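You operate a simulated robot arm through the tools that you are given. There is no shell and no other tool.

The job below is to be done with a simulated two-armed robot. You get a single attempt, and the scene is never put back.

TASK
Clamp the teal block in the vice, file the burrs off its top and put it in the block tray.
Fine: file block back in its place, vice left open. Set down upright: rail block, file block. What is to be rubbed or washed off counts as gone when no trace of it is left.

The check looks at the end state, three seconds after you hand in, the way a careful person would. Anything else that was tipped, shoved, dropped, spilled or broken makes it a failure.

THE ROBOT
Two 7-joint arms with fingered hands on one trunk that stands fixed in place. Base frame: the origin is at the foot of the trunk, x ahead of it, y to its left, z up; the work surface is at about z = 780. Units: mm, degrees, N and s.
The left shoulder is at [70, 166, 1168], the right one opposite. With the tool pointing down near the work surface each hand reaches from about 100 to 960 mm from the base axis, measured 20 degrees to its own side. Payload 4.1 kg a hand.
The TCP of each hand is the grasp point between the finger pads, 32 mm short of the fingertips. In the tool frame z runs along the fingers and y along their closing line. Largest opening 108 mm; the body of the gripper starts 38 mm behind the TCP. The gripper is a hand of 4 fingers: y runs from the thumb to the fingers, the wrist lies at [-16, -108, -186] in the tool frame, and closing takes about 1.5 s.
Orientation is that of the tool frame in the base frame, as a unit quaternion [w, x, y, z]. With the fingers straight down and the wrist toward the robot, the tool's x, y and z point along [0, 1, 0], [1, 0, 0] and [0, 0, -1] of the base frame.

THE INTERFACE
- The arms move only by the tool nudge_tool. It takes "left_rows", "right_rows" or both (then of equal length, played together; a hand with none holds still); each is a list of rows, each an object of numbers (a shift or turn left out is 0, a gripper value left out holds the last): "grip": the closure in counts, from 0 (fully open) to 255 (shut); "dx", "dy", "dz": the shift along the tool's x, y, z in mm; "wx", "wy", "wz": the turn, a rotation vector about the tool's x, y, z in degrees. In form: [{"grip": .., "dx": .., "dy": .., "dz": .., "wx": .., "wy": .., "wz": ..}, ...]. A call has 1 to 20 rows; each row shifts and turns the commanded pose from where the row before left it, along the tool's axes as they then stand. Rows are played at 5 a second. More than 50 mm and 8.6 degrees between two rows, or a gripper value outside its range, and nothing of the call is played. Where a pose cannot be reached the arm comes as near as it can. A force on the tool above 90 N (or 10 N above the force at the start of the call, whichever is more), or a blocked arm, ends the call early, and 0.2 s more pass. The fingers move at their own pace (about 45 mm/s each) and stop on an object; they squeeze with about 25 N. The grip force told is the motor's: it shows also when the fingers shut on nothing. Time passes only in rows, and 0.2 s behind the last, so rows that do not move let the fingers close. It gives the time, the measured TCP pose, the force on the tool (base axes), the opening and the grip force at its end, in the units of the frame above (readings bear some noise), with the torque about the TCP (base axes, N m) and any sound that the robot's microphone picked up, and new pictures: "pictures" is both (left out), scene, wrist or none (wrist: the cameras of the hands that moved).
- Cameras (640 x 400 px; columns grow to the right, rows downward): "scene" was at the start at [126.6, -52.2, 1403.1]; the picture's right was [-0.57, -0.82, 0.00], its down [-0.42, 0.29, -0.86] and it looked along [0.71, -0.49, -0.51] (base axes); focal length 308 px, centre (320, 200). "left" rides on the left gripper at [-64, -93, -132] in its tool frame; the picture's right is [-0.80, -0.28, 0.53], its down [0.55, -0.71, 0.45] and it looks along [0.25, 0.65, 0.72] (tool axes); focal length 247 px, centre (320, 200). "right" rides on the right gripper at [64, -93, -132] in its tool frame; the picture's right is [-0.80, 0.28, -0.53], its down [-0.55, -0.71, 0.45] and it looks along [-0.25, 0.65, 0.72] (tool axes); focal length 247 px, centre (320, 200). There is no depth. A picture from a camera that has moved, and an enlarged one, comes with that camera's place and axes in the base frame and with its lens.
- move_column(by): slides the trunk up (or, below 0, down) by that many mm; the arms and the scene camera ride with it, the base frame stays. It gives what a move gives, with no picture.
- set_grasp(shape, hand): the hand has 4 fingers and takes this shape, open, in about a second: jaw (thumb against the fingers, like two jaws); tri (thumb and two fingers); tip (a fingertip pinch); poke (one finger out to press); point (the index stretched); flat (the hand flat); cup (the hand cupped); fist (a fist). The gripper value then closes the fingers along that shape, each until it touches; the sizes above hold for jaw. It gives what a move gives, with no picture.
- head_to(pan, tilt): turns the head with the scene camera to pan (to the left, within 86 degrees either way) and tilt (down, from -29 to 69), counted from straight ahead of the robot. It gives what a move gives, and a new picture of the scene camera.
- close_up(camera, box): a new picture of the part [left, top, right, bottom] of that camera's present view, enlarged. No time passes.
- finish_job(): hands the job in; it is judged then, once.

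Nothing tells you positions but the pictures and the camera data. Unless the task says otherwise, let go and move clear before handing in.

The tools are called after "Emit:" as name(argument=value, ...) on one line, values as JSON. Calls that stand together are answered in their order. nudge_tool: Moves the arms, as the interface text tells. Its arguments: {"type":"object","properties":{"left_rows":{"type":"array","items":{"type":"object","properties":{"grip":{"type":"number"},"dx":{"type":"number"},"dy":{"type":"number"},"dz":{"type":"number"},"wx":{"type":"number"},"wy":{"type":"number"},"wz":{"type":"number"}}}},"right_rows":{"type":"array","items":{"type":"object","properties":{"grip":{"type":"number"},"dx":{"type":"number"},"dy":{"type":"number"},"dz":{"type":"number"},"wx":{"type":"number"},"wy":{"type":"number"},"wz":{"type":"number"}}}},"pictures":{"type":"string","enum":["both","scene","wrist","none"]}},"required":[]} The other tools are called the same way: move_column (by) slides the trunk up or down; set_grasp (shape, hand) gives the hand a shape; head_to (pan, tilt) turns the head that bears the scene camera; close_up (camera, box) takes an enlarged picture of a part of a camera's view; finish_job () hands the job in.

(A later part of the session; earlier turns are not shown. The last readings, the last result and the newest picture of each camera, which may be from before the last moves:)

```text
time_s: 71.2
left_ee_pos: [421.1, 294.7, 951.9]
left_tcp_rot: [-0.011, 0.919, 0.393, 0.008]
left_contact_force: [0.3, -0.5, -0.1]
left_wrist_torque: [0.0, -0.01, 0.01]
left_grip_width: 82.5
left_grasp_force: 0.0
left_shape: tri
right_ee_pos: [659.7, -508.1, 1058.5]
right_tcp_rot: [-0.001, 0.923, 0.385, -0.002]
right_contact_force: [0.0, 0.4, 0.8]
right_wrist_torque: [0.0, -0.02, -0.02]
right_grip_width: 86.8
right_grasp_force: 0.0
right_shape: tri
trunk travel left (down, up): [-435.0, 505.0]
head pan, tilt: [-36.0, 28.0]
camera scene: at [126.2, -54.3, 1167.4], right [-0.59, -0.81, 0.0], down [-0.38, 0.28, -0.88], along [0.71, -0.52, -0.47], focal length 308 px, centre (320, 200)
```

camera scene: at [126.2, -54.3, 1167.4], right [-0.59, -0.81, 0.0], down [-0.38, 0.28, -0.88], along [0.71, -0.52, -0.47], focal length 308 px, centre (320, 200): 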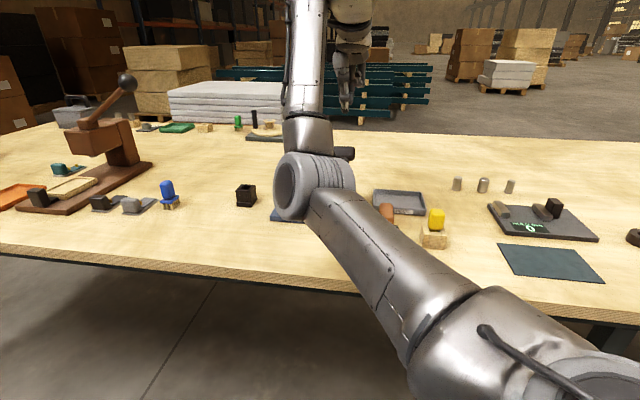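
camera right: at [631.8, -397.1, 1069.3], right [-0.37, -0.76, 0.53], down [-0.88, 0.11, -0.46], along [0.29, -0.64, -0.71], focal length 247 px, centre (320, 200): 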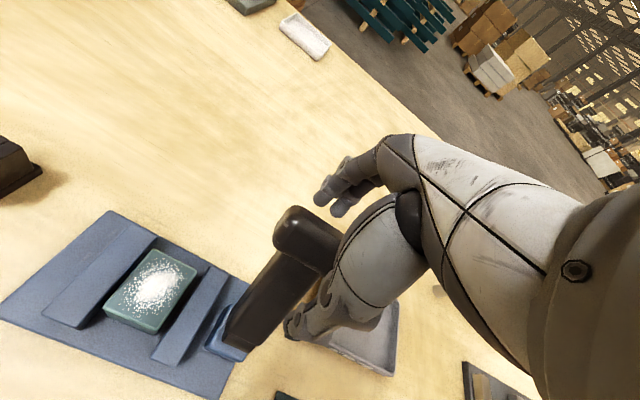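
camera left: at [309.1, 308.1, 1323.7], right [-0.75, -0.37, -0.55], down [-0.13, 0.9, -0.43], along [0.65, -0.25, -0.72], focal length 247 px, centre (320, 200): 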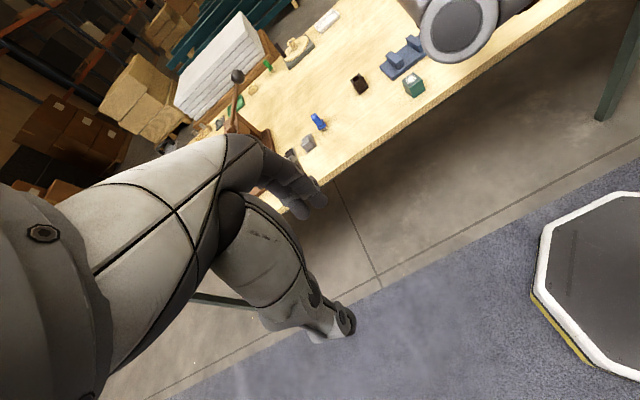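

The commanded pose is now met exactly. I lower the hand over the T-bar again.

Emit:
nudge_tool(right_rows=[{"dz": 30}, {"dz": 30}, {"dz": 25}, {"dz": 20}, {"dz": 15}, {"dz": 10}, {"dx": 0}], pictures="wrist")

Emit:
close_up(camera="right", box=[200, 130, 400, 330])

```text
time_s: 72.8
left_ee_pos: [420.4, 295.1, 953.5]
left_tcp_rot: [-0.011, 0.919, 0.393, 0.008]
left_contact_force: [-0.4, 0.2, 0.5]
left_wrist_torque: [0.02, 0.02, -0.01]
left_grip_width: 82.5
left_grasp_force: 0.0
left_shape: tri
right_ee_pos: [657.6, -508.0, 927.2]
right_tcp_rot: [-0.001, 0.923, 0.384, -0.002]
right_contact_force: [-0.9, 0.2, 0.1]
right_wrist_torque: [0.0, -0.02, 0.04]
right_grip_width: 86.3
right_grasp_force: 0.0
right_shape: tri
trunk travel left (down, up): [-435.0, 505.0]
head pan, tilt: [-36.0, 28.0]
camera right: at [637.3, -396.8, 1059.1], right [-0.36, -0.77, 0.53], down [-0.89, 0.11, -0.45], along [0.28, -0.63, -0.72], focal length 247 px, centre (320, 200)
```

right: 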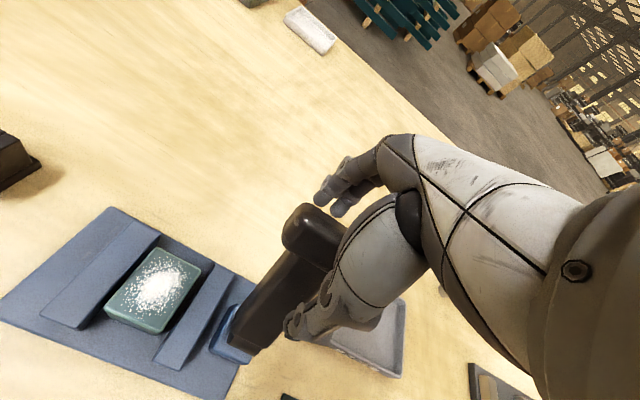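

```text
2.00 times, centred on (300, 230) of right
camera zoom: at [637.3, -396.8, 1059.1], right [-0.36, -0.77, 0.53], down [-0.89, 0.11, -0.45], along [0.28, -0.63, -0.72], focal length 494 px, centre (360, 140)
```

zoom: 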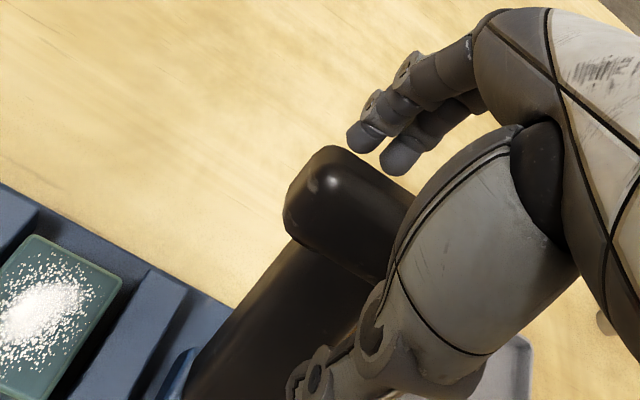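

The fingers are behind the bar, the thumb in front. I pull gently toward the robot to find contact and see how the lever reacts.

Emit:
nudge_tool(right_rows=[{"dy": -10}, {"dy": -10}, {"dy": -8}, {"dy": -6, "dz": -2}, {"dy": -6, "dz": -2}, {"dx": 0}], pictures="wrist")

Emit:
close_up(camera="right", box=[150, 130, 400, 380])

```text
time_s: 74.2
left_ee_pos: [420.9, 294.6, 954.0]
left_tcp_rot: [-0.011, 0.919, 0.395, 0.008]
left_contact_force: [0.4, 0.2, -1.2]
left_wrist_torque: [0.02, -0.01, -0.03]
left_grip_width: 82.5
left_grasp_force: 0.0
left_shape: tri
right_ee_pos: [630.1, -479.5, 932.9]
right_tcp_rot: [-0.001, 0.923, 0.385, 0.0]
right_contact_force: [2.7, -1.7, -0.4]
right_wrist_torque: [0.04, 0.03, 0.0]
right_grip_width: 87.1
right_grasp_force: 0.0
right_shape: tri
trunk travel left (down, up): [-435.0, 505.0]
head pan, tilt: [-36.0, 28.0]
camera right: at [609.8, -368.6, 1062.7], right [-0.36, -0.77, 0.53], down [-0.89, 0.11, -0.44], along [0.28, -0.63, -0.72], focal length 247 px, centre (320, 200)
```

right: 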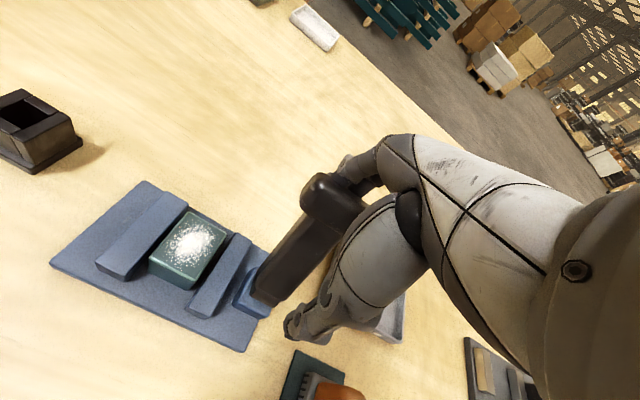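

```text
1.60 times, centred on (275, 255) of right
camera zoom: at [609.8, -368.6, 1062.7], right [-0.36, -0.77, 0.53], down [-0.89, 0.11, -0.44], along [0.28, -0.63, -0.72], focal length 395 px, centre (392, 112)
```

zoom: 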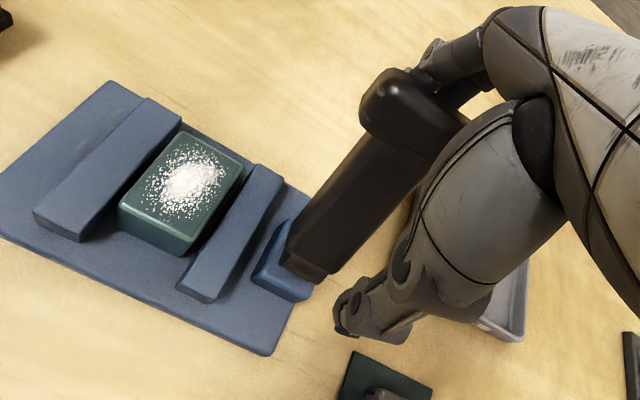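

Contact made, only about 3 N. I keep pulling in small steps along the arc.

Emit:
nudge_tool(right_rows=[{"dy": -8, "dz": -2}, {"dy": -8, "dz": -2}, {"dy": -8, "dz": -1}, {"dx": 0}], pictures="wrist")

Emit:
close_up(camera="right", box=[150, 130, 400, 380])

```text
time_s: 75.2
left_ee_pos: [420.0, 294.4, 952.7]
left_tcp_rot: [-0.011, 0.919, 0.393, 0.008]
left_contact_force: [0.5, 0.7, -0.8]
left_wrist_torque: [0.02, 0.02, -0.02]
left_grip_width: 82.5
left_grasp_force: 0.0
left_shape: tri
right_ee_pos: [612.4, -462.6, 935.5]
right_tcp_rot: [-0.001, 0.923, 0.385, -0.001]
right_contact_force: [0.2, -1.1, 1.5]
right_wrist_torque: [-0.04, -0.03, 0.0]
right_grip_width: 86.8
right_grasp_force: 0.1
right_shape: tri
trunk travel left (down, up): [-435.0, 505.0]
head pan, tilt: [-36.0, 28.0]
camera right: at [591.8, -352.3, 1067.0], right [-0.36, -0.77, 0.53], down [-0.89, 0.11, -0.44], along [0.28, -0.63, -0.72], focal length 247 px, centre (320, 200)
```

right: 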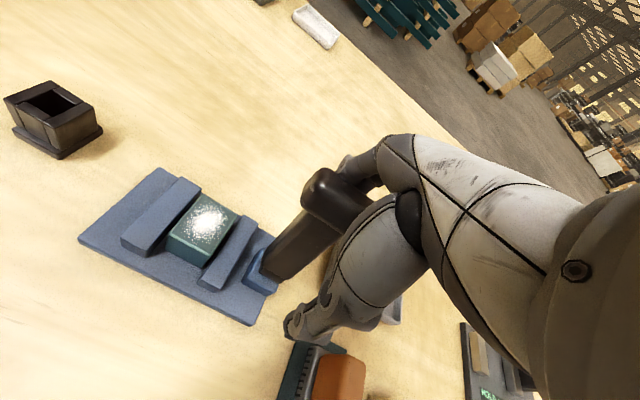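

```text
1.60 times, centred on (275, 255) of right
camera zoom: at [591.8, -352.3, 1067.0], right [-0.36, -0.77, 0.53], down [-0.89, 0.11, -0.44], along [0.28, -0.63, -0.72], focal length 395 px, centre (392, 112)
```

zoom: 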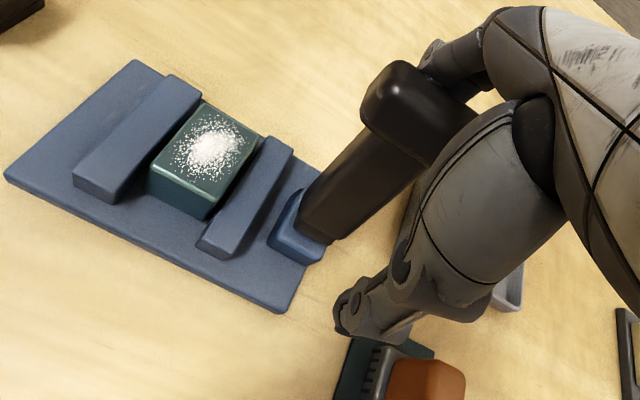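

The lever follows and the right jaw is sliding toward the block. I continue pulling.

Emit:
nudge_tool(right_rows=[{"dy": -8}, {"dy": -8}, {"dy": -8, "dz": 1}, {"dx": 0}], pictures="wrist")

Emit:
close_up(camera="right", box=[150, 130, 400, 380])

```text
time_s: 76.2
left_ee_pos: [420.1, 294.8, 954.2]
left_tcp_rot: [-0.01, 0.919, 0.394, 0.008]
left_contact_force: [-0.1, -0.1, -0.8]
left_wrist_torque: [0.02, -0.01, 0.01]
left_grip_width: 82.5
left_grasp_force: 0.1
left_shape: tri
right_ee_pos: [595.0, -445.7, 936.9]
right_tcp_rot: [-0.001, 0.923, 0.385, 0.0]
right_contact_force: [-0.2, -0.5, 8.3]
right_wrist_torque: [-0.29, -0.1, -0.11]
right_grip_width: 86.9
right_grasp_force: 0.1
right_shape: tri
trunk travel left (down, up): [-435.0, 505.0]
head pan, tilt: [-36.0, 28.0]
camera right: at [574.0, -335.7, 1067.7], right [-0.36, -0.77, 0.53], down [-0.89, 0.11, -0.45], along [0.29, -0.63, -0.72], focal length 247 px, centre (320, 200)
```

right: 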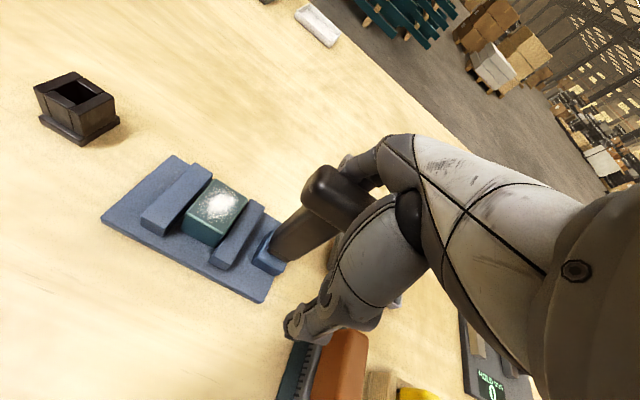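

```text
1.60 times, centred on (275, 255) of right
camera zoom: at [574.0, -335.7, 1067.7], right [-0.36, -0.77, 0.53], down [-0.89, 0.11, -0.45], along [0.29, -0.63, -0.72], focal length 395 px, centre (392, 112)
```

zoom: 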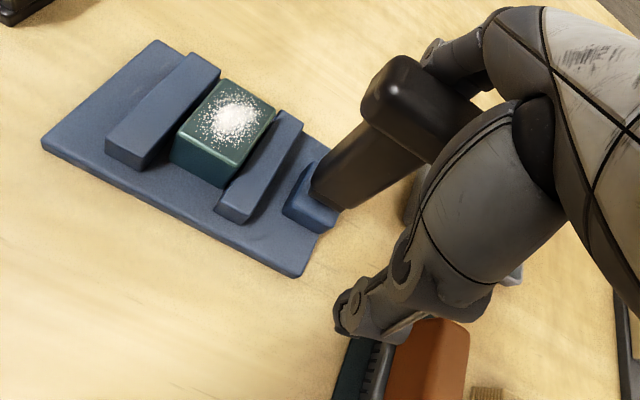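

An 8 N upward push suggests the bar, now near vertical, touches the hand from below. I ease the hand up a little and pull on.

Emit:
nudge_tool(right_rows=[{"dz": -5}, {"dy": -6, "dz": -1}, {"dy": -6}, {"dy": -6}, {"dx": 0}], pictures="wrist")

Emit:
close_up(camera="right", box=[150, 130, 400, 380])

```text
time_s: 77.4
left_ee_pos: [420.3, 295.1, 953.1]
left_tcp_rot: [-0.01, 0.919, 0.394, 0.007]
left_contact_force: [0.2, 0.3, -0.2]
left_wrist_torque: [-0.01, 0.01, -0.04]
left_grip_width: 82.4
left_grasp_force: 0.1
left_shape: tri
right_ee_pos: [583.5, -434.6, 942.6]
right_tcp_rot: [-0.001, 0.923, 0.385, -0.001]
right_contact_force: [-0.5, 0.0, 0.2]
right_wrist_torque: [0.01, 0.04, -0.01]
right_grip_width: 87.1
right_grasp_force: 0.1
right_shape: tri
trunk travel left (down, up): [-435.0, 505.0]
head pan, tilt: [-36.0, 28.0]
camera right: at [562.0, -323.4, 1073.6], right [-0.36, -0.77, 0.53], down [-0.89, 0.11, -0.45], along [0.28, -0.63, -0.72], focal length 247 px, centre (320, 200)
```

right: 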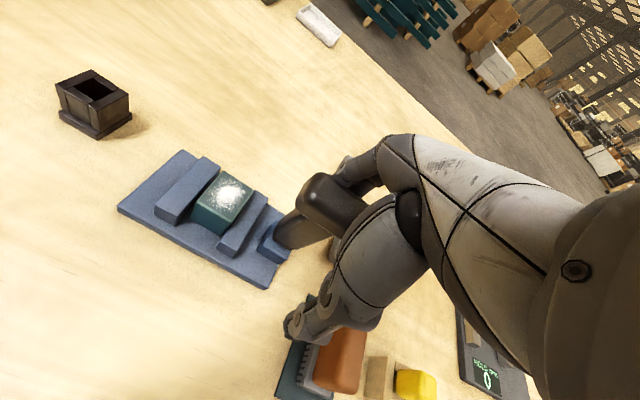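

```text
1.60 times, centred on (275, 255) of right
camera zoom: at [562.0, -323.4, 1073.6], right [-0.36, -0.77, 0.53], down [-0.89, 0.11, -0.45], along [0.28, -0.63, -0.72], focal length 395 px, centre (392, 112)
```

zoom: 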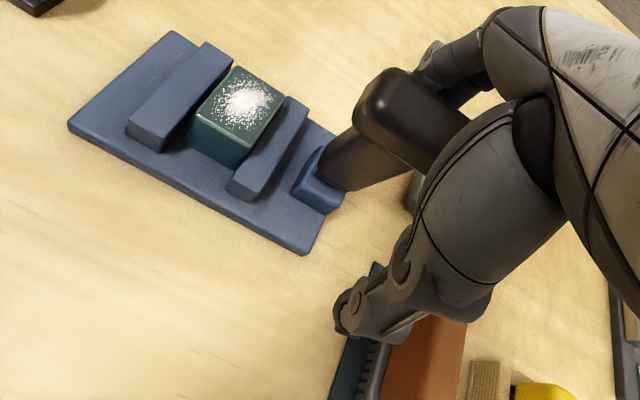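

Forces are low; the lever passes the vertical. I keep pulling it toward the front while following the arc downward.

Emit:
nudge_tool(right_rows=[{"dy": -8}, {"dy": -8, "dz": 1}, {"dy": -8, "dz": 2}, {"dx": 0}], pictures="wrist")

Emit:
close_up(camera="right", box=[150, 100, 400, 350])

```text
time_s: 78.4
left_ee_pos: [420.4, 295.1, 951.6]
left_tcp_rot: [-0.011, 0.919, 0.394, 0.007]
left_contact_force: [0.0, 0.1, 0.3]
left_wrist_torque: [0.03, 0.0, -0.02]
left_grip_width: 82.2
left_grasp_force: 0.1
left_shape: tri
right_ee_pos: [565.9, -416.1, 937.6]
right_tcp_rot: [-0.001, 0.923, 0.385, -0.002]
right_contact_force: [0.9, 0.2, -0.1]
right_wrist_torque: [0.02, 0.0, 0.03]
right_grip_width: 86.8
right_grasp_force: 0.1
right_shape: tri
trunk travel left (down, up): [-435.0, 505.0]
head pan, tilt: [-36.0, 28.0]
camera right: at [545.5, -305.5, 1068.5], right [-0.36, -0.77, 0.53], down [-0.89, 0.11, -0.44], along [0.28, -0.63, -0.72], focal length 247 px, centre (320, 200)
```

right: 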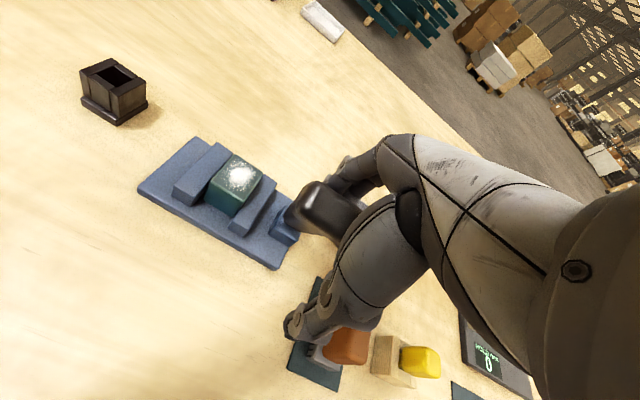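

```text
1.60 times, centred on (275, 225) of right
camera zoom: at [545.5, -305.5, 1068.5], right [-0.36, -0.77, 0.53], down [-0.89, 0.11, -0.44], along [0.28, -0.63, -0.72], focal length 395 px, centre (392, 160)
```

zoom: 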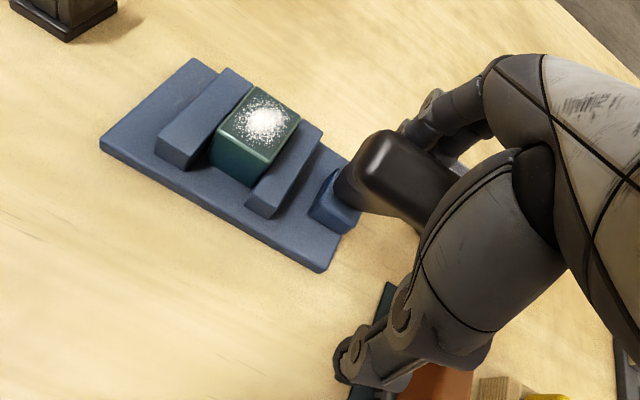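

The jaws close on the block from both sides. I pull further until the lever offers resistance.

Emit:
nudge_tool(right_rows=[{"dy": -7, "dz": 3}, {"dy": -7, "dz": 3}, {"dy": -7, "dz": 4}, {"dx": 0}], pictures="wrist")

Emit:
close_up(camera="right", box=[150, 100, 400, 350])

```text
time_s: 79.4
left_ee_pos: [420.7, 295.6, 953.2]
left_tcp_rot: [-0.01, 0.919, 0.395, 0.008]
left_contact_force: [-0.2, 0.2, 0.7]
left_wrist_torque: [0.0, -0.04, -0.01]
left_grip_width: 82.5
left_grasp_force: 0.1
left_shape: tri
right_ee_pos: [552.0, -403.1, 929.5]
right_tcp_rot: [-0.001, 0.923, 0.385, -0.001]
right_contact_force: [0.0, 0.5, -1.3]
right_wrist_torque: [0.02, -0.02, 0.02]
right_grip_width: 86.7
right_grasp_force: 0.1
right_shape: tri
trunk travel left (down, up): [-435.0, 505.0]
head pan, tilt: [-36.0, 28.0]
camera right: at [531.4, -292.4, 1060.0], right [-0.36, -0.77, 0.53], down [-0.89, 0.11, -0.44], along [0.28, -0.63, -0.72], focal length 247 px, centre (320, 200)
```

right: 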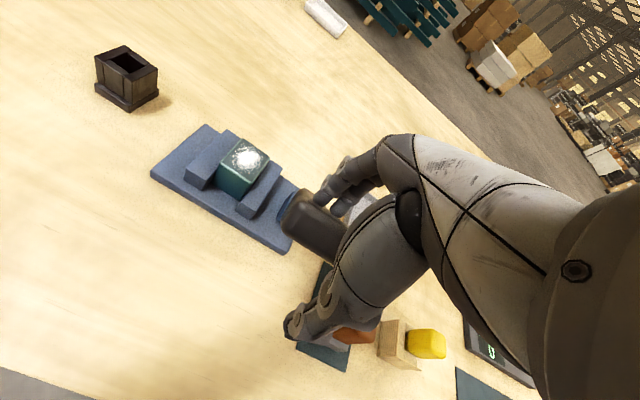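

```text
1.60 times, centred on (275, 225) of right
camera zoom: at [531.4, -292.4, 1060.0], right [-0.36, -0.77, 0.53], down [-0.89, 0.11, -0.44], along [0.28, -0.63, -0.72], focal length 395 px, centre (392, 160)
```

zoom: 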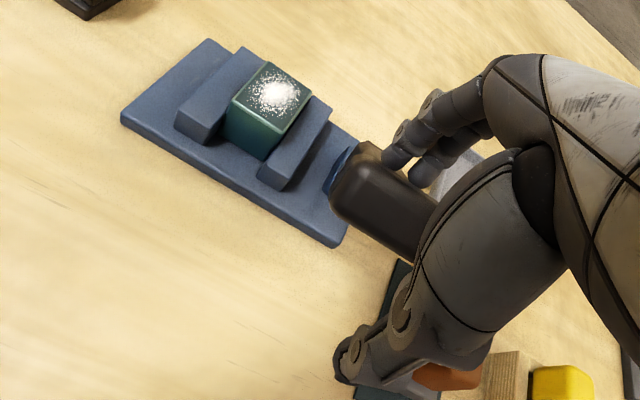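

The lever has dropped forward ahead of my fingers. I lift the hand clear and look at where it came to rest.

Emit:
nudge_tool(right_rows=[{"dz": -25}, {"dz": -35}, {"dz": -40}, {"dx": -40}, {"dx": -40}, {"dx": 0}], pictures="both")

Emit:
close_up(camera="right", box=[80, 100, 330, 350])

Emit:
close_up(camera="scene", box=[230, 130, 380, 260])

```text
time_s: 80.8
left_ee_pos: [419.7, 295.7, 952.6]
left_tcp_rot: [-0.01, 0.919, 0.394, 0.008]
left_contact_force: [0.2, -0.1, 0.7]
left_wrist_torque: [-0.03, 0.01, -0.01]
left_grip_width: 82.4
left_grasp_force: 0.1
left_shape: tri
right_ee_pos: [496.0, -456.9, 1025.7]
right_tcp_rot: [-0.001, 0.923, 0.385, -0.001]
right_contact_force: [-0.5, -0.7, 0.1]
right_wrist_torque: [0.01, -0.03, -0.02]
right_grip_width: 86.8
right_grasp_force: 0.1
right_shape: tri
trunk travel left (down, up): [-435.0, 505.0]
head pan, tilt: [-36.0, 28.0]
camera scene: at [126.6, -53.8, 1167.4], right [-0.59, -0.81, 0.0], down [-0.38, 0.28, -0.88], along [0.71, -0.52, -0.47], focal length 308 px, centre (320, 200)
camera right: at [475.6, -347.0, 1158.0], right [-0.36, -0.77, 0.53], down [-0.89, 0.11, -0.44], along [0.28, -0.63, -0.72], focal length 247 px, centre (320, 200)
```

scene: 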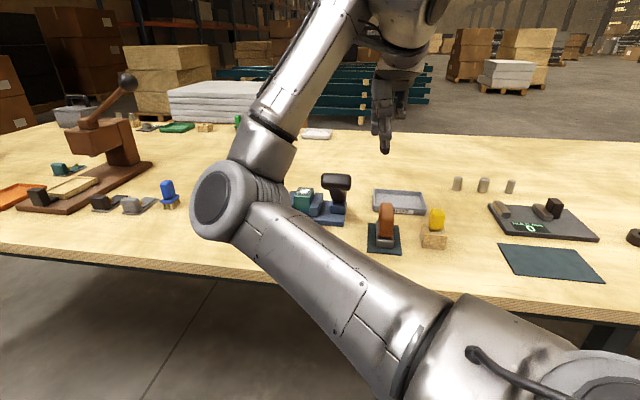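
right: 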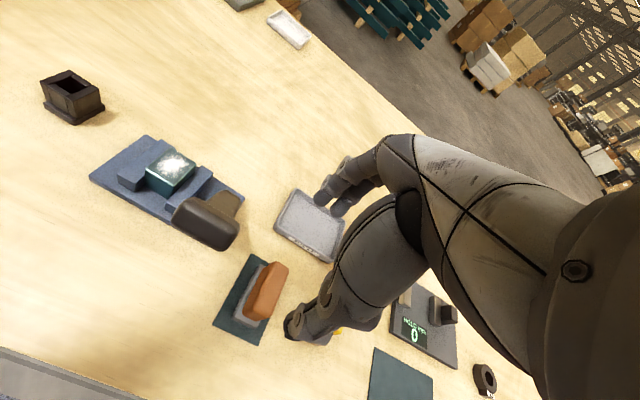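

```text
1.60 times, centred on (205, 225) of right
camera zoom: at [475.6, -347.0, 1158.0], right [-0.36, -0.77, 0.53], down [-0.89, 0.11, -0.44], along [0.28, -0.63, -0.72], focal length 395 px, centre (504, 160)
```

zoom: 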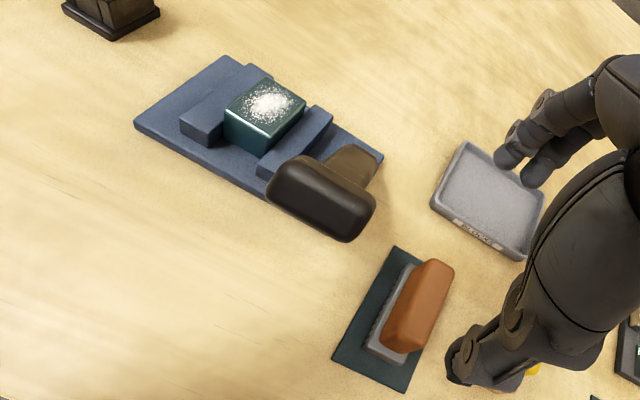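

```text
3.08 times, centred on (305, 195) of scene
camera zoom: at [126.6, -53.8, 1167.4], right [-0.59, -0.81, 0.0], down [-0.38, 0.28, -0.88], along [0.71, -0.52, -0.47], focal length 948 px, centre (366, 215)
```

zoom: 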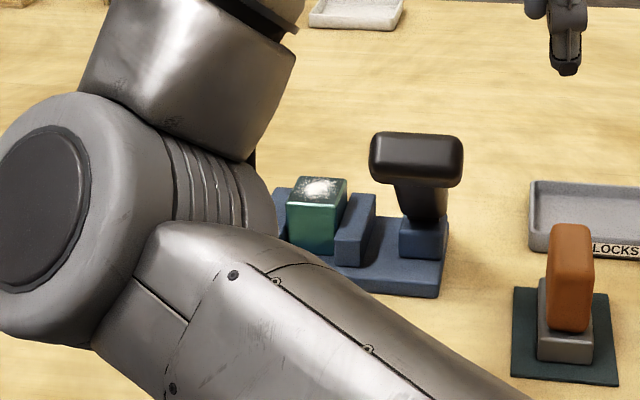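

The lever has swung to about 44° forward and the jaws appear closed on the block. I go back behind the bar to pull a bit more, making sure it is tight.

Emit:
nudge_tool(right_rows=[{"dx": 40}, {"dx": 40, "dy": 5}, {"dz": 30}, {"dz": 30}, {"dz": 30}, {"dz": 12}, {"dx": 0}], pictures="wrist")

Emit:
close_up(camera="right", box=[150, 80, 400, 330])

```text
time_s: 82.4
left_ee_pos: [420.7, 296.0, 952.7]
left_tcp_rot: [-0.011, 0.919, 0.393, 0.008]
left_contact_force: [-0.1, 0.5, 0.0]
left_wrist_torque: [-0.01, 0.0, -0.03]
left_grip_width: 82.2
left_grasp_force: 0.0
left_shape: tri
right_ee_pos: [554.7, -405.9, 925.7]
right_tcp_rot: [-0.002, 0.923, 0.385, -0.002]
right_contact_force: [-0.3, 0.6, 0.6]
right_wrist_torque: [0.0, -0.01, -0.02]
right_grip_width: 87.1
right_grasp_force: 0.1
right_shape: tri
trunk travel left (down, up): [-435.0, 505.0]
head pan, tilt: [-36.0, 28.0]
camera right: at [534.0, -295.6, 1056.2], right [-0.36, -0.77, 0.53], down [-0.89, 0.11, -0.45], along [0.28, -0.63, -0.72], focal length 247 px, centre (320, 200)
```

right: 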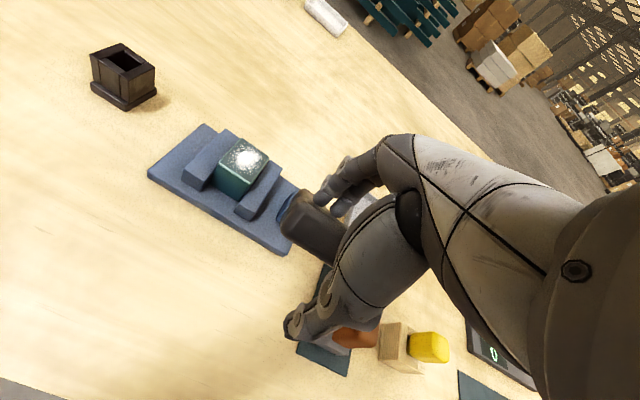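

```text
1.60 times, centred on (275, 205) of right
camera zoom: at [534.0, -295.6, 1056.2], right [-0.36, -0.77, 0.53], down [-0.89, 0.11, -0.45], along [0.28, -0.63, -0.72], focal length 395 px, centre (392, 192)
```

zoom: 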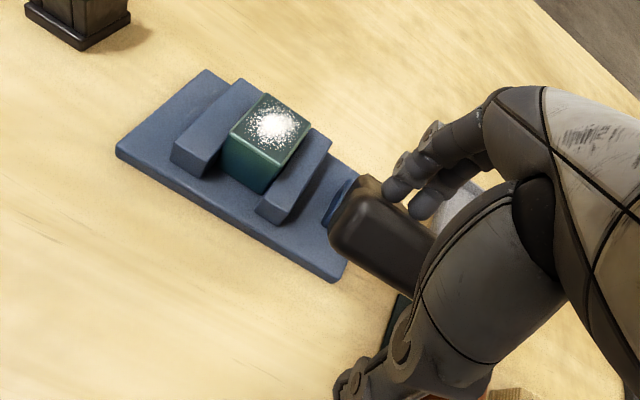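

Now a gentle pull with the fingers behind the bar, reading the force.

Emit:
nudge_tool(right_rows=[{"dy": -5, "dz": 2}, {"dy": -5, "dz": 2}, {"dy": -4, "dz": 2}, {"dx": 0}], pictures="wrist")

Emit:
close_up(camera="right", box=[150, 80, 400, 330])

```text
time_s: 83.4
left_ee_pos: [420.2, 294.0, 952.5]
left_tcp_rot: [-0.01, 0.919, 0.394, 0.007]
left_contact_force: [-0.4, -0.1, 0.2]
left_wrist_torque: [-0.01, 0.01, 0.0]
left_grip_width: 82.5
left_grasp_force: 0.0
left_shape: tri
right_ee_pos: [544.4, -397.4, 921.1]
right_tcp_rot: [-0.001, 0.923, 0.384, 0.0]
right_contact_force: [4.1, -3.4, 5.0]
right_wrist_torque: [-0.25, -0.25, -0.05]
right_grip_width: 88.4
right_grasp_force: 0.1
right_shape: tri
trunk travel left (down, up): [-435.0, 505.0]
head pan, tilt: [-36.0, 28.0]
camera right: at [524.1, -285.8, 1052.2], right [-0.36, -0.77, 0.53], down [-0.89, 0.11, -0.45], along [0.28, -0.63, -0.72], focal length 247 px, centre (320, 200)
```

right: 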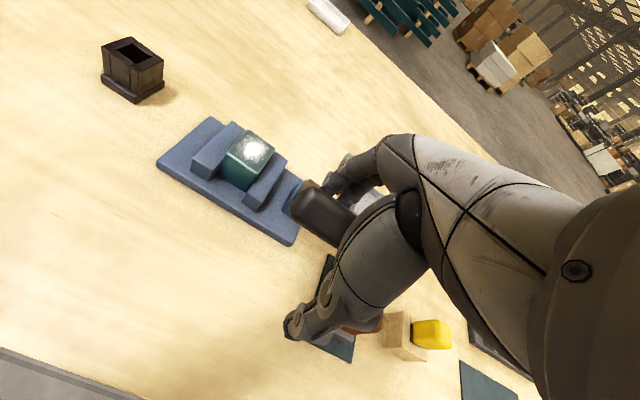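

```text
1.60 times, centred on (275, 205) of right
camera zoom: at [524.1, -285.8, 1052.2], right [-0.36, -0.77, 0.53], down [-0.89, 0.11, -0.45], along [0.28, -0.63, -0.72], focal length 395 px, centre (392, 192)
```

zoom: 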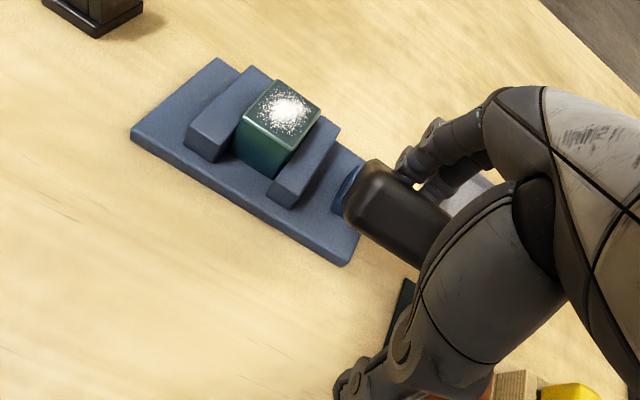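

Resistance is building (about 7 N). A few millimetres more to confirm it is at its stop.

Emit:
nudge_tool(right_rows=[{"dy": -4, "dz": 3}, {"dy": -4, "dz": 3}, {"dx": 0}], pictures="wrist")

Emit:
close_up(camera="right", box=[150, 80, 400, 330])

```text
time_s: 84.2
left_ee_pos: [419.5, 294.4, 952.8]
left_tcp_rot: [-0.01, 0.919, 0.393, 0.008]
left_contact_force: [0.6, -0.1, 0.1]
left_wrist_torque: [0.0, -0.01, -0.01]
left_grip_width: 82.2
left_grasp_force: 0.1
left_shape: tri
right_ee_pos: [539.3, -391.2, 916.0]
right_tcp_rot: [0.0, 0.923, 0.384, -0.001]
right_contact_force: [5.0, -9.0, 16.4]
right_wrist_torque: [-0.87, -0.87, -0.11]
right_grip_width: 90.6
right_grasp_force: 0.1
right_shape: tri
trunk travel left (down, up): [-435.0, 505.0]
head pan, tilt: [-36.0, 28.0]
camera right: at [517.8, -279.5, 1047.2], right [-0.36, -0.77, 0.53], down [-0.89, 0.11, -0.45], along [0.29, -0.63, -0.72], focal length 247 px, centre (320, 200)
```

right: 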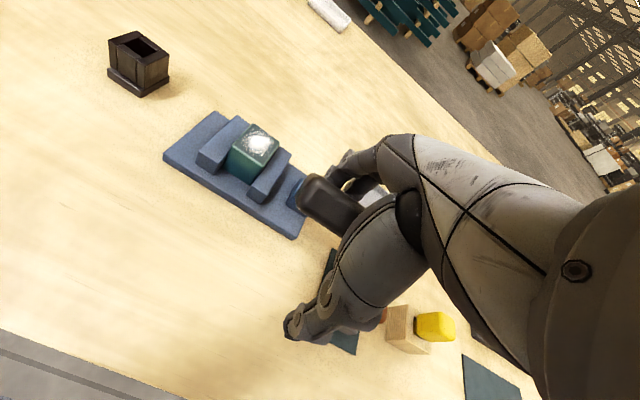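

```text
1.60 times, centred on (275, 205) of right
camera zoom: at [517.8, -279.5, 1047.2], right [-0.36, -0.77, 0.53], down [-0.89, 0.11, -0.45], along [0.29, -0.63, -0.72], focal length 395 px, centre (392, 192)
```

zoom: 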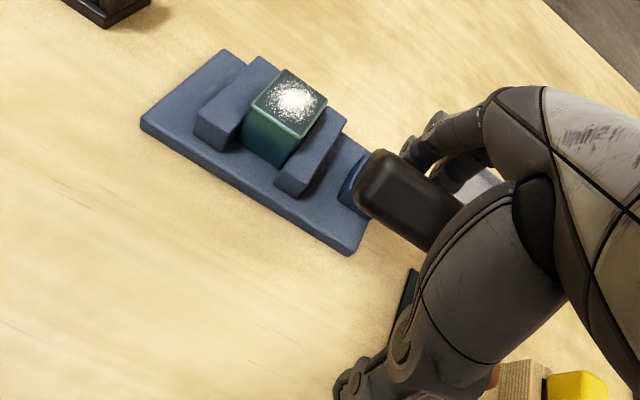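

The lever is firmly at its stop (19 N). I back off, lift clear, and view the clamped block from above.

Emit:
nudge_tool(right_rows=[{"dy": 5, "dz": -4}, {"dy": 6, "dz": -6}, {"dz": -30}, {"dz": -40}, {"dz": -40}, {"dx": -30}, {"dx": -40}, {"dx": 0}], pictures="wrist")

Emit:
close_up(camera="right", box=[80, 100, 260, 260])

Emit:
close_up(camera="right", box=[190, 230, 330, 360])

```text
time_s: 86.0
left_ee_pos: [421.7, 295.4, 952.9]
left_tcp_rot: [-0.01, 0.919, 0.394, 0.008]
left_contact_force: [-0.2, 0.9, -0.1]
left_wrist_torque: [-0.03, 0.02, 0.0]
left_grip_width: 82.4
left_grasp_force: 0.1
left_shape: tri
right_ee_pos: [497.9, -445.9, 1035.0]
right_tcp_rot: [-0.002, 0.923, 0.385, -0.002]
right_contact_force: [-0.5, 0.7, -0.3]
right_wrist_torque: [0.01, -0.01, 0.01]
right_grip_width: 86.8
right_grasp_force: 0.0
right_shape: tri
trunk travel left (down, up): [-435.0, 505.0]
head pan, tilt: [-36.0, 28.0]
camera right: at [476.0, -335.6, 1166.4], right [-0.36, -0.77, 0.53], down [-0.89, 0.11, -0.44], along [0.28, -0.63, -0.72], focal length 247 px, centre (320, 200)
```

right: 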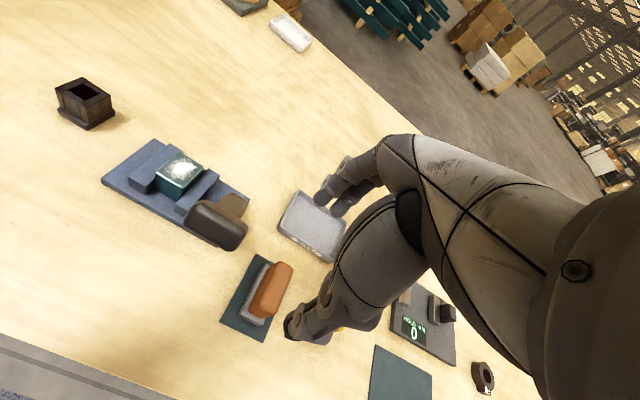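

```text
2.50 times, centred on (170, 180) of right
camera zoom: at [476.0, -335.6, 1166.4], right [-0.36, -0.77, 0.53], down [-0.89, 0.11, -0.44], along [0.28, -0.63, -0.72], focal length 617 px, centre (695, 250)
```

zoom: 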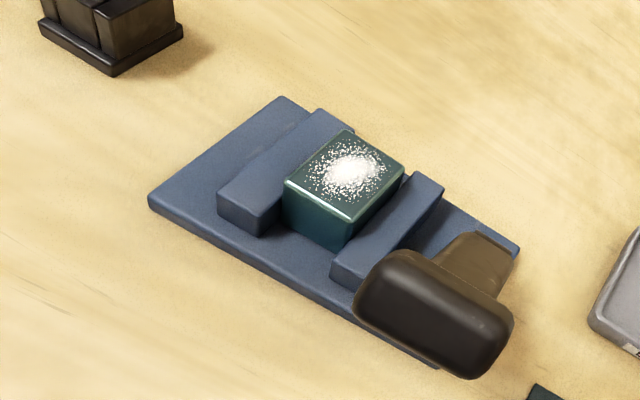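

```text
3.08 times, centred on (260, 295) of right
camera zoom: at [476.0, -335.6, 1166.4], right [-0.36, -0.77, 0.53], down [-0.89, 0.11, -0.44], along [0.28, -0.63, -0.72], focal length 760 px, centre (505, -92)
```

zoom: 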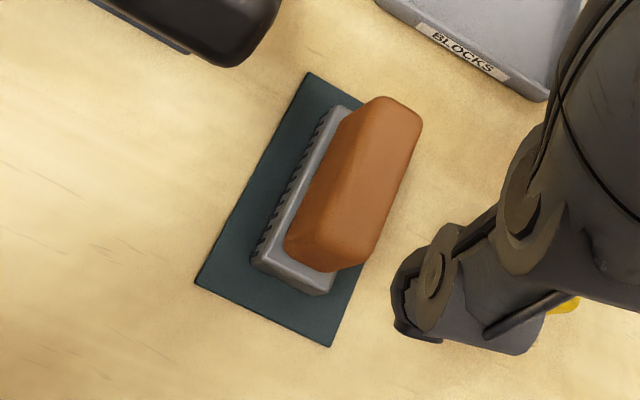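

The block is clamped; its top centre is near (679,-409), z≈840. Now I go over the file block and check alignment from above before gripping its handle.

Emit:
nudge_tool(right_rows=[{"dx": -17.7, "dy": 12.7, "dz": 10, "grip": 0}, {"dx": -17.8, "dy": 12.7, "dz": 25, "grip": 0}, {"dz": 30}, {"dz": 25}, {"dx": 0}], pictures="both")

Emit:
close_up(camera="right", box=[200, 150, 400, 350])

Emit:
close_up(camera="scene", box=[310, 100, 460, 270])

```text
time_s: 87.2
left_ee_pos: [419.8, 294.5, 952.6]
left_tcp_rot: [-0.011, 0.919, 0.394, 0.008]
left_contact_force: [0.0, -0.5, -0.2]
left_wrist_torque: [-0.03, 0.02, -0.03]
left_grip_width: 82.3
left_grasp_force: 0.1
left_shape: tri
right_ee_pos: [489.7, -488.4, 946.8]
right_tcp_rot: [-0.001, 0.923, 0.384, -0.001]
right_contact_force: [-0.4, -0.2, -0.1]
right_wrist_torque: [-0.02, 0.04, 0.05]
right_grip_width: 107.8
right_grasp_force: 0.1
right_shape: tri
trunk travel left (down, up): [-435.0, 505.0]
head pan, tilt: [-36.0, 28.0]
camera scene: at [126.1, -54.1, 1167.4], right [-0.59, -0.81, 0.0], down [-0.38, 0.28, -0.88], along [0.71, -0.52, -0.47], focal length 308 px, centre (320, 200)
camera right: at [467.7, -378.6, 1077.9], right [-0.36, -0.77, 0.53], down [-0.89, 0.11, -0.45], along [0.28, -0.63, -0.72], focal length 247 px, centre (320, 200)
```

scene: 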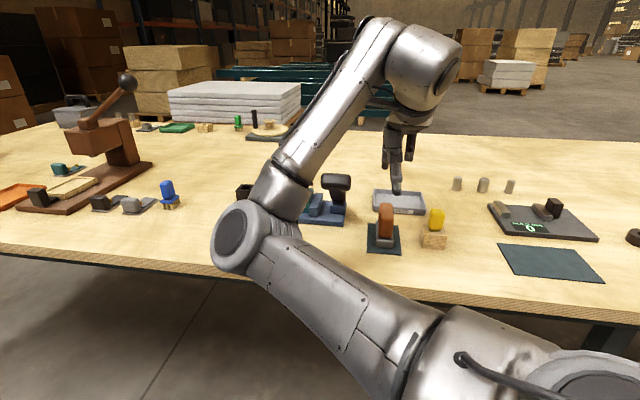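
right: 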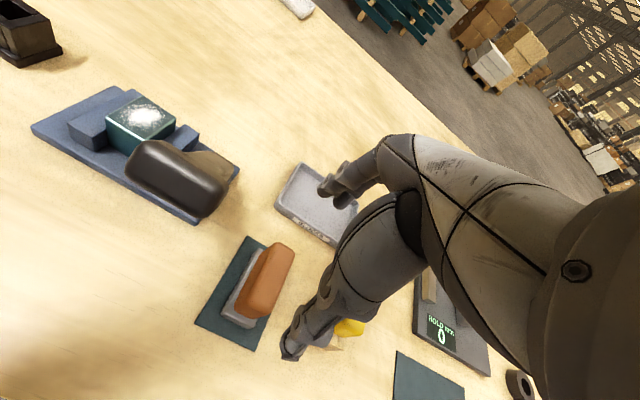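

```text
2.00 times, centred on (300, 250) of right
camera zoom: at [467.7, -378.6, 1077.9], right [-0.36, -0.77, 0.53], down [-0.89, 0.11, -0.45], along [0.28, -0.63, -0.72], focal length 494 px, centre (360, 100)
```

zoom: 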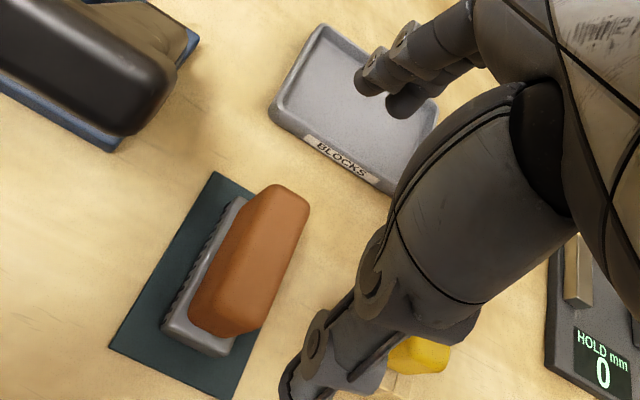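

```text
2.35 times, centred on (385, 185) of scene
camera zoom: at [126.1, -54.1, 1167.4], right [-0.59, -0.81, 0.0], down [-0.38, 0.28, -0.88], along [0.71, -0.52, -0.47], focal length 725 px, centre (167, 235)
```

zoom: 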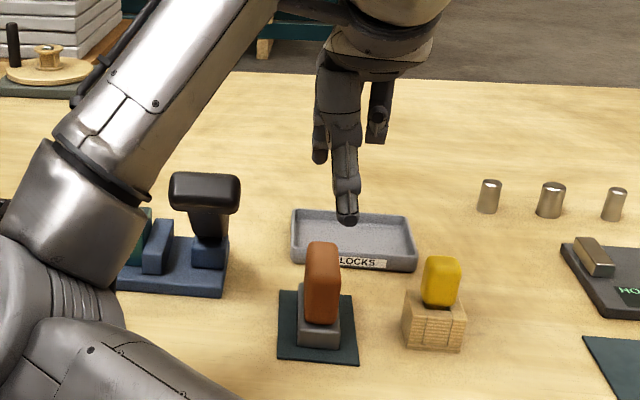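

Aligned with the handle to within a few millimetres. I lower so the thumb and fingers straddle the handle's two ends.

Emit:
nudge_tool(right_rows=[{"dy": 1, "dz": 25}, {"dz": 25}, {"dz": 20}, {"dz": 15}, {"dz": 10}, {"dx": 0}], pictures="wrist")

Emit:
close_up(camera="right", box=[200, 150, 400, 350])

Emit:
close_up(camera="scene", box=[330, 140, 440, 270])

```text
time_s: 88.6
left_ee_pos: [419.9, 295.2, 953.3]
left_tcp_rot: [-0.012, 0.919, 0.394, 0.008]
left_contact_force: [0.6, 1.0, 0.0]
left_wrist_torque: [0.0, 0.01, 0.01]
left_grip_width: 82.4
left_grasp_force: 0.1
left_shape: tri
right_ee_pos: [491.5, -491.6, 848.3]
right_tcp_rot: [-0.002, 0.923, 0.384, -0.001]
right_contact_force: [0.1, 0.5, 0.2]
right_wrist_torque: [0.0, 0.0, -0.02]
right_grip_width: 107.8
right_grasp_force: 0.1
right_shape: tri
trunk travel left (down, up): [-435.0, 505.0]
head pan, tilt: [-36.0, 28.0]
camera right: at [470.4, -379.8, 979.6], right [-0.36, -0.77, 0.53], down [-0.89, 0.11, -0.44], along [0.28, -0.63, -0.72], focal length 247 px, centre (320, 200)
```

right: 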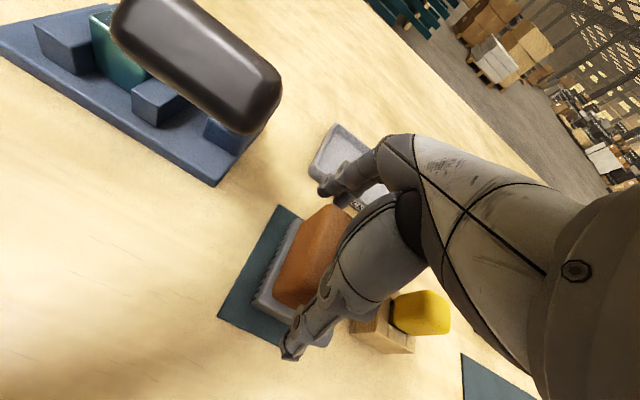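

```text
2.00 times, centred on (300, 250) of right
camera zoom: at [470.4, -379.8, 979.6], right [-0.36, -0.77, 0.53], down [-0.89, 0.11, -0.44], along [0.28, -0.63, -0.72], focal length 494 px, centre (360, 100)
```

zoom: 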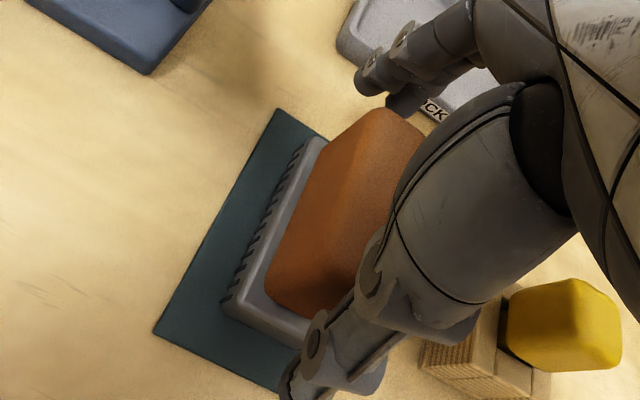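

```text
3.08 times, centred on (385, 205) of scene
camera zoom: at [126.2, -54.2, 1167.4], right [-0.59, -0.81, 0.0], down [-0.38, 0.28, -0.88], along [0.71, -0.52, -0.47], focal length 948 px, centre (120, 185)
```

zoom: 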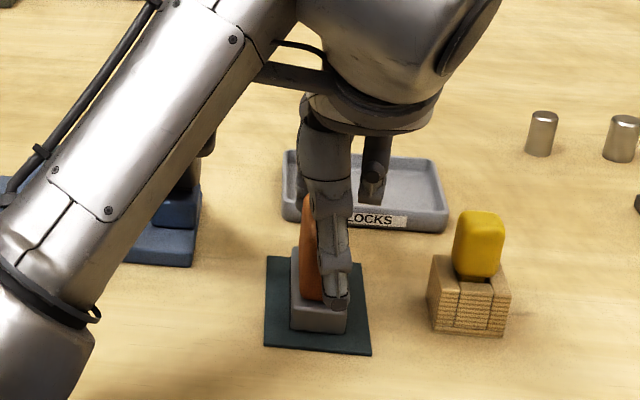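

The hand is about 4 mm to the right of the handle's middle; I correct that and close on the handle ends.

Emit:
nudge_tool(right_rows=[{"dx": 4, "dy": -2.5}, {"grip": 60}, {"grip": 75}, {"grip": 90}, {"grip": 140}, {"grip": 255}, {"grip": 255}, {"grip": 255}], pictures="wrist")

Emit:
close_up(camera="right", box=[200, 150, 400, 350])

Emit:
close_up(camera="scene", box=[330, 140, 440, 270])

```text
time_s: 90.4
left_ee_pos: [420.6, 294.6, 953.3]
left_tcp_rot: [-0.011, 0.919, 0.394, 0.008]
left_contact_force: [-0.3, 0.3, 0.1]
left_wrist_torque: [-0.01, 0.02, 0.0]
left_grip_width: 82.4
left_grasp_force: 0.0
left_shape: tri
right_ee_pos: [492.4, -486.0, 850.3]
right_tcp_rot: [-0.002, 0.923, 0.385, -0.001]
right_contact_force: [-0.6, 0.4, 0.8]
right_wrist_torque: [-0.02, -0.01, -0.01]
right_grip_width: 64.4
right_grasp_force: 24.7
right_shape: tri
trunk travel left (down, up): [-435.0, 505.0]
head pan, tilt: [-36.0, 28.0]
camera right: at [471.5, -375.5, 980.3], right [-0.36, -0.77, 0.53], down [-0.89, 0.11, -0.44], along [0.28, -0.63, -0.72], focal length 247 px, centre (320, 200)
```

right: 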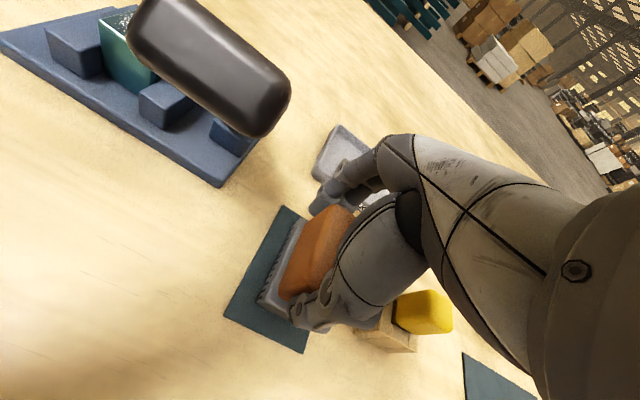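

```text
2.00 times, centred on (300, 250) of right
camera zoom: at [471.5, -375.5, 980.3], right [-0.36, -0.77, 0.53], down [-0.89, 0.11, -0.44], along [0.28, -0.63, -0.72], focal length 494 px, centre (360, 100)
```

zoom: 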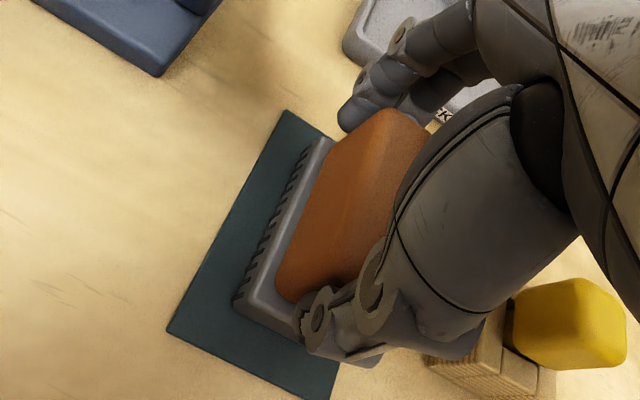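

```text
3.08 times, centred on (385, 205) of scene
camera zoom: at [126.3, -54.4, 1167.4], right [-0.59, -0.81, 0.0], down [-0.38, 0.28, -0.88], along [0.71, -0.52, -0.47], focal length 948 px, centre (120, 185)
```

zoom: 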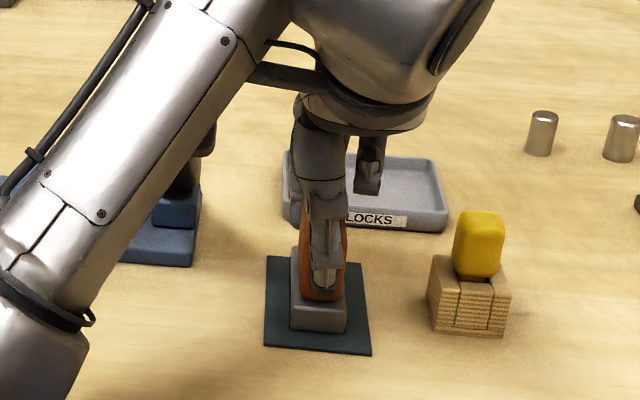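

Gripped on the handle (64 mm, 25 N); I note this pose, (492.4,-486.0,850), for putting it back. I lift it a little and check it stays level.

Emit:
nudge_tool(right_rows=[{"dz": -10}, {"dz": -15}, {"dz": -25}, {"dz": -30}, {"dz": -20}, {"dx": 0}], pictures="wrist")

Emit:
close_up(camera="scene", box=[330, 100, 440, 230])

Emit:
close_up(camera="right", box=[200, 150, 400, 350])

```text
time_s: 91.8
left_ee_pos: [420.4, 294.0, 953.1]
left_tcp_rot: [-0.011, 0.919, 0.394, 0.007]
left_contact_force: [-0.1, 0.0, 0.8]
left_wrist_torque: [0.01, 0.0, -0.01]
left_grip_width: 82.4
left_grasp_force: 0.0
left_shape: tri
right_ee_pos: [495.3, -485.8, 951.2]
right_tcp_rot: [0.0, 0.923, 0.385, -0.001]
right_contact_force: [-0.5, 0.5, -1.1]
right_wrist_torque: [0.01, 0.02, -0.02]
right_grip_width: 65.0
right_grasp_force: 24.6
right_shape: tri
trunk travel left (down, up): [-435.0, 505.0]
head pan, tilt: [-36.0, 28.0]
camera right: at [474.2, -376.3, 1081.8], right [-0.36, -0.77, 0.53], down [-0.89, 0.11, -0.44], along [0.28, -0.63, -0.72], focal length 247 px, centre (320, 200)
```

right: 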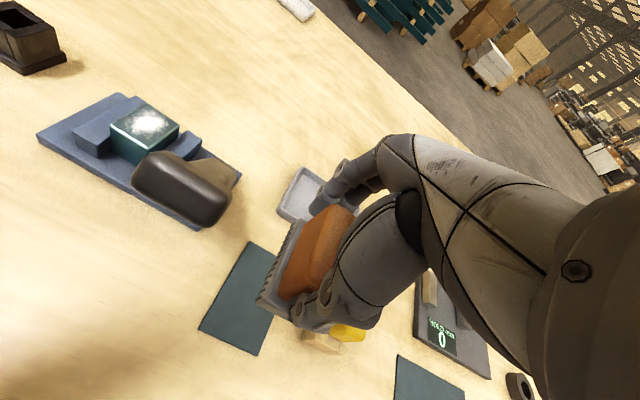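

```text
3.08 times, centred on (385, 165) of scene
camera zoom: at [126.5, -54.6, 1167.3], right [-0.59, -0.81, 0.0], down [-0.38, 0.28, -0.88], along [0.71, -0.52, -0.47], focal length 948 px, centre (120, 308)
```

zoom: 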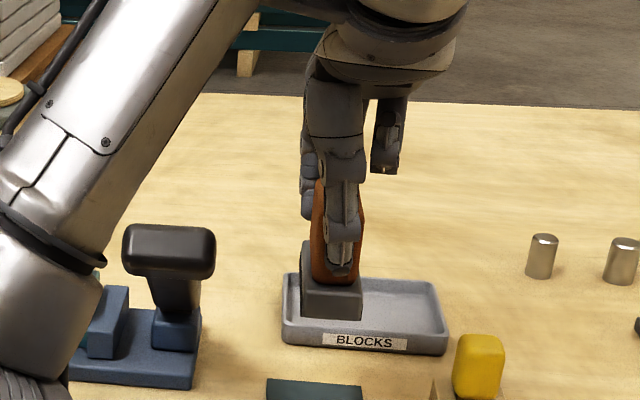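

```text
2.00 times, centred on (300, 250) of right
camera zoom: at [474.2, -376.3, 1081.8], right [-0.36, -0.77, 0.53], down [-0.89, 0.11, -0.44], along [0.28, -0.63, -0.72], focal length 494 px, centre (360, 100)
```

zoom: 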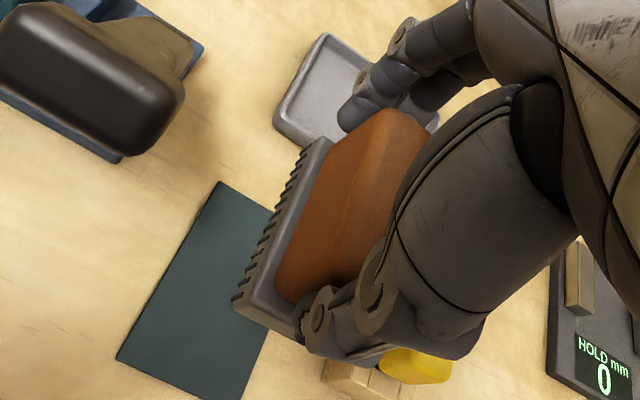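

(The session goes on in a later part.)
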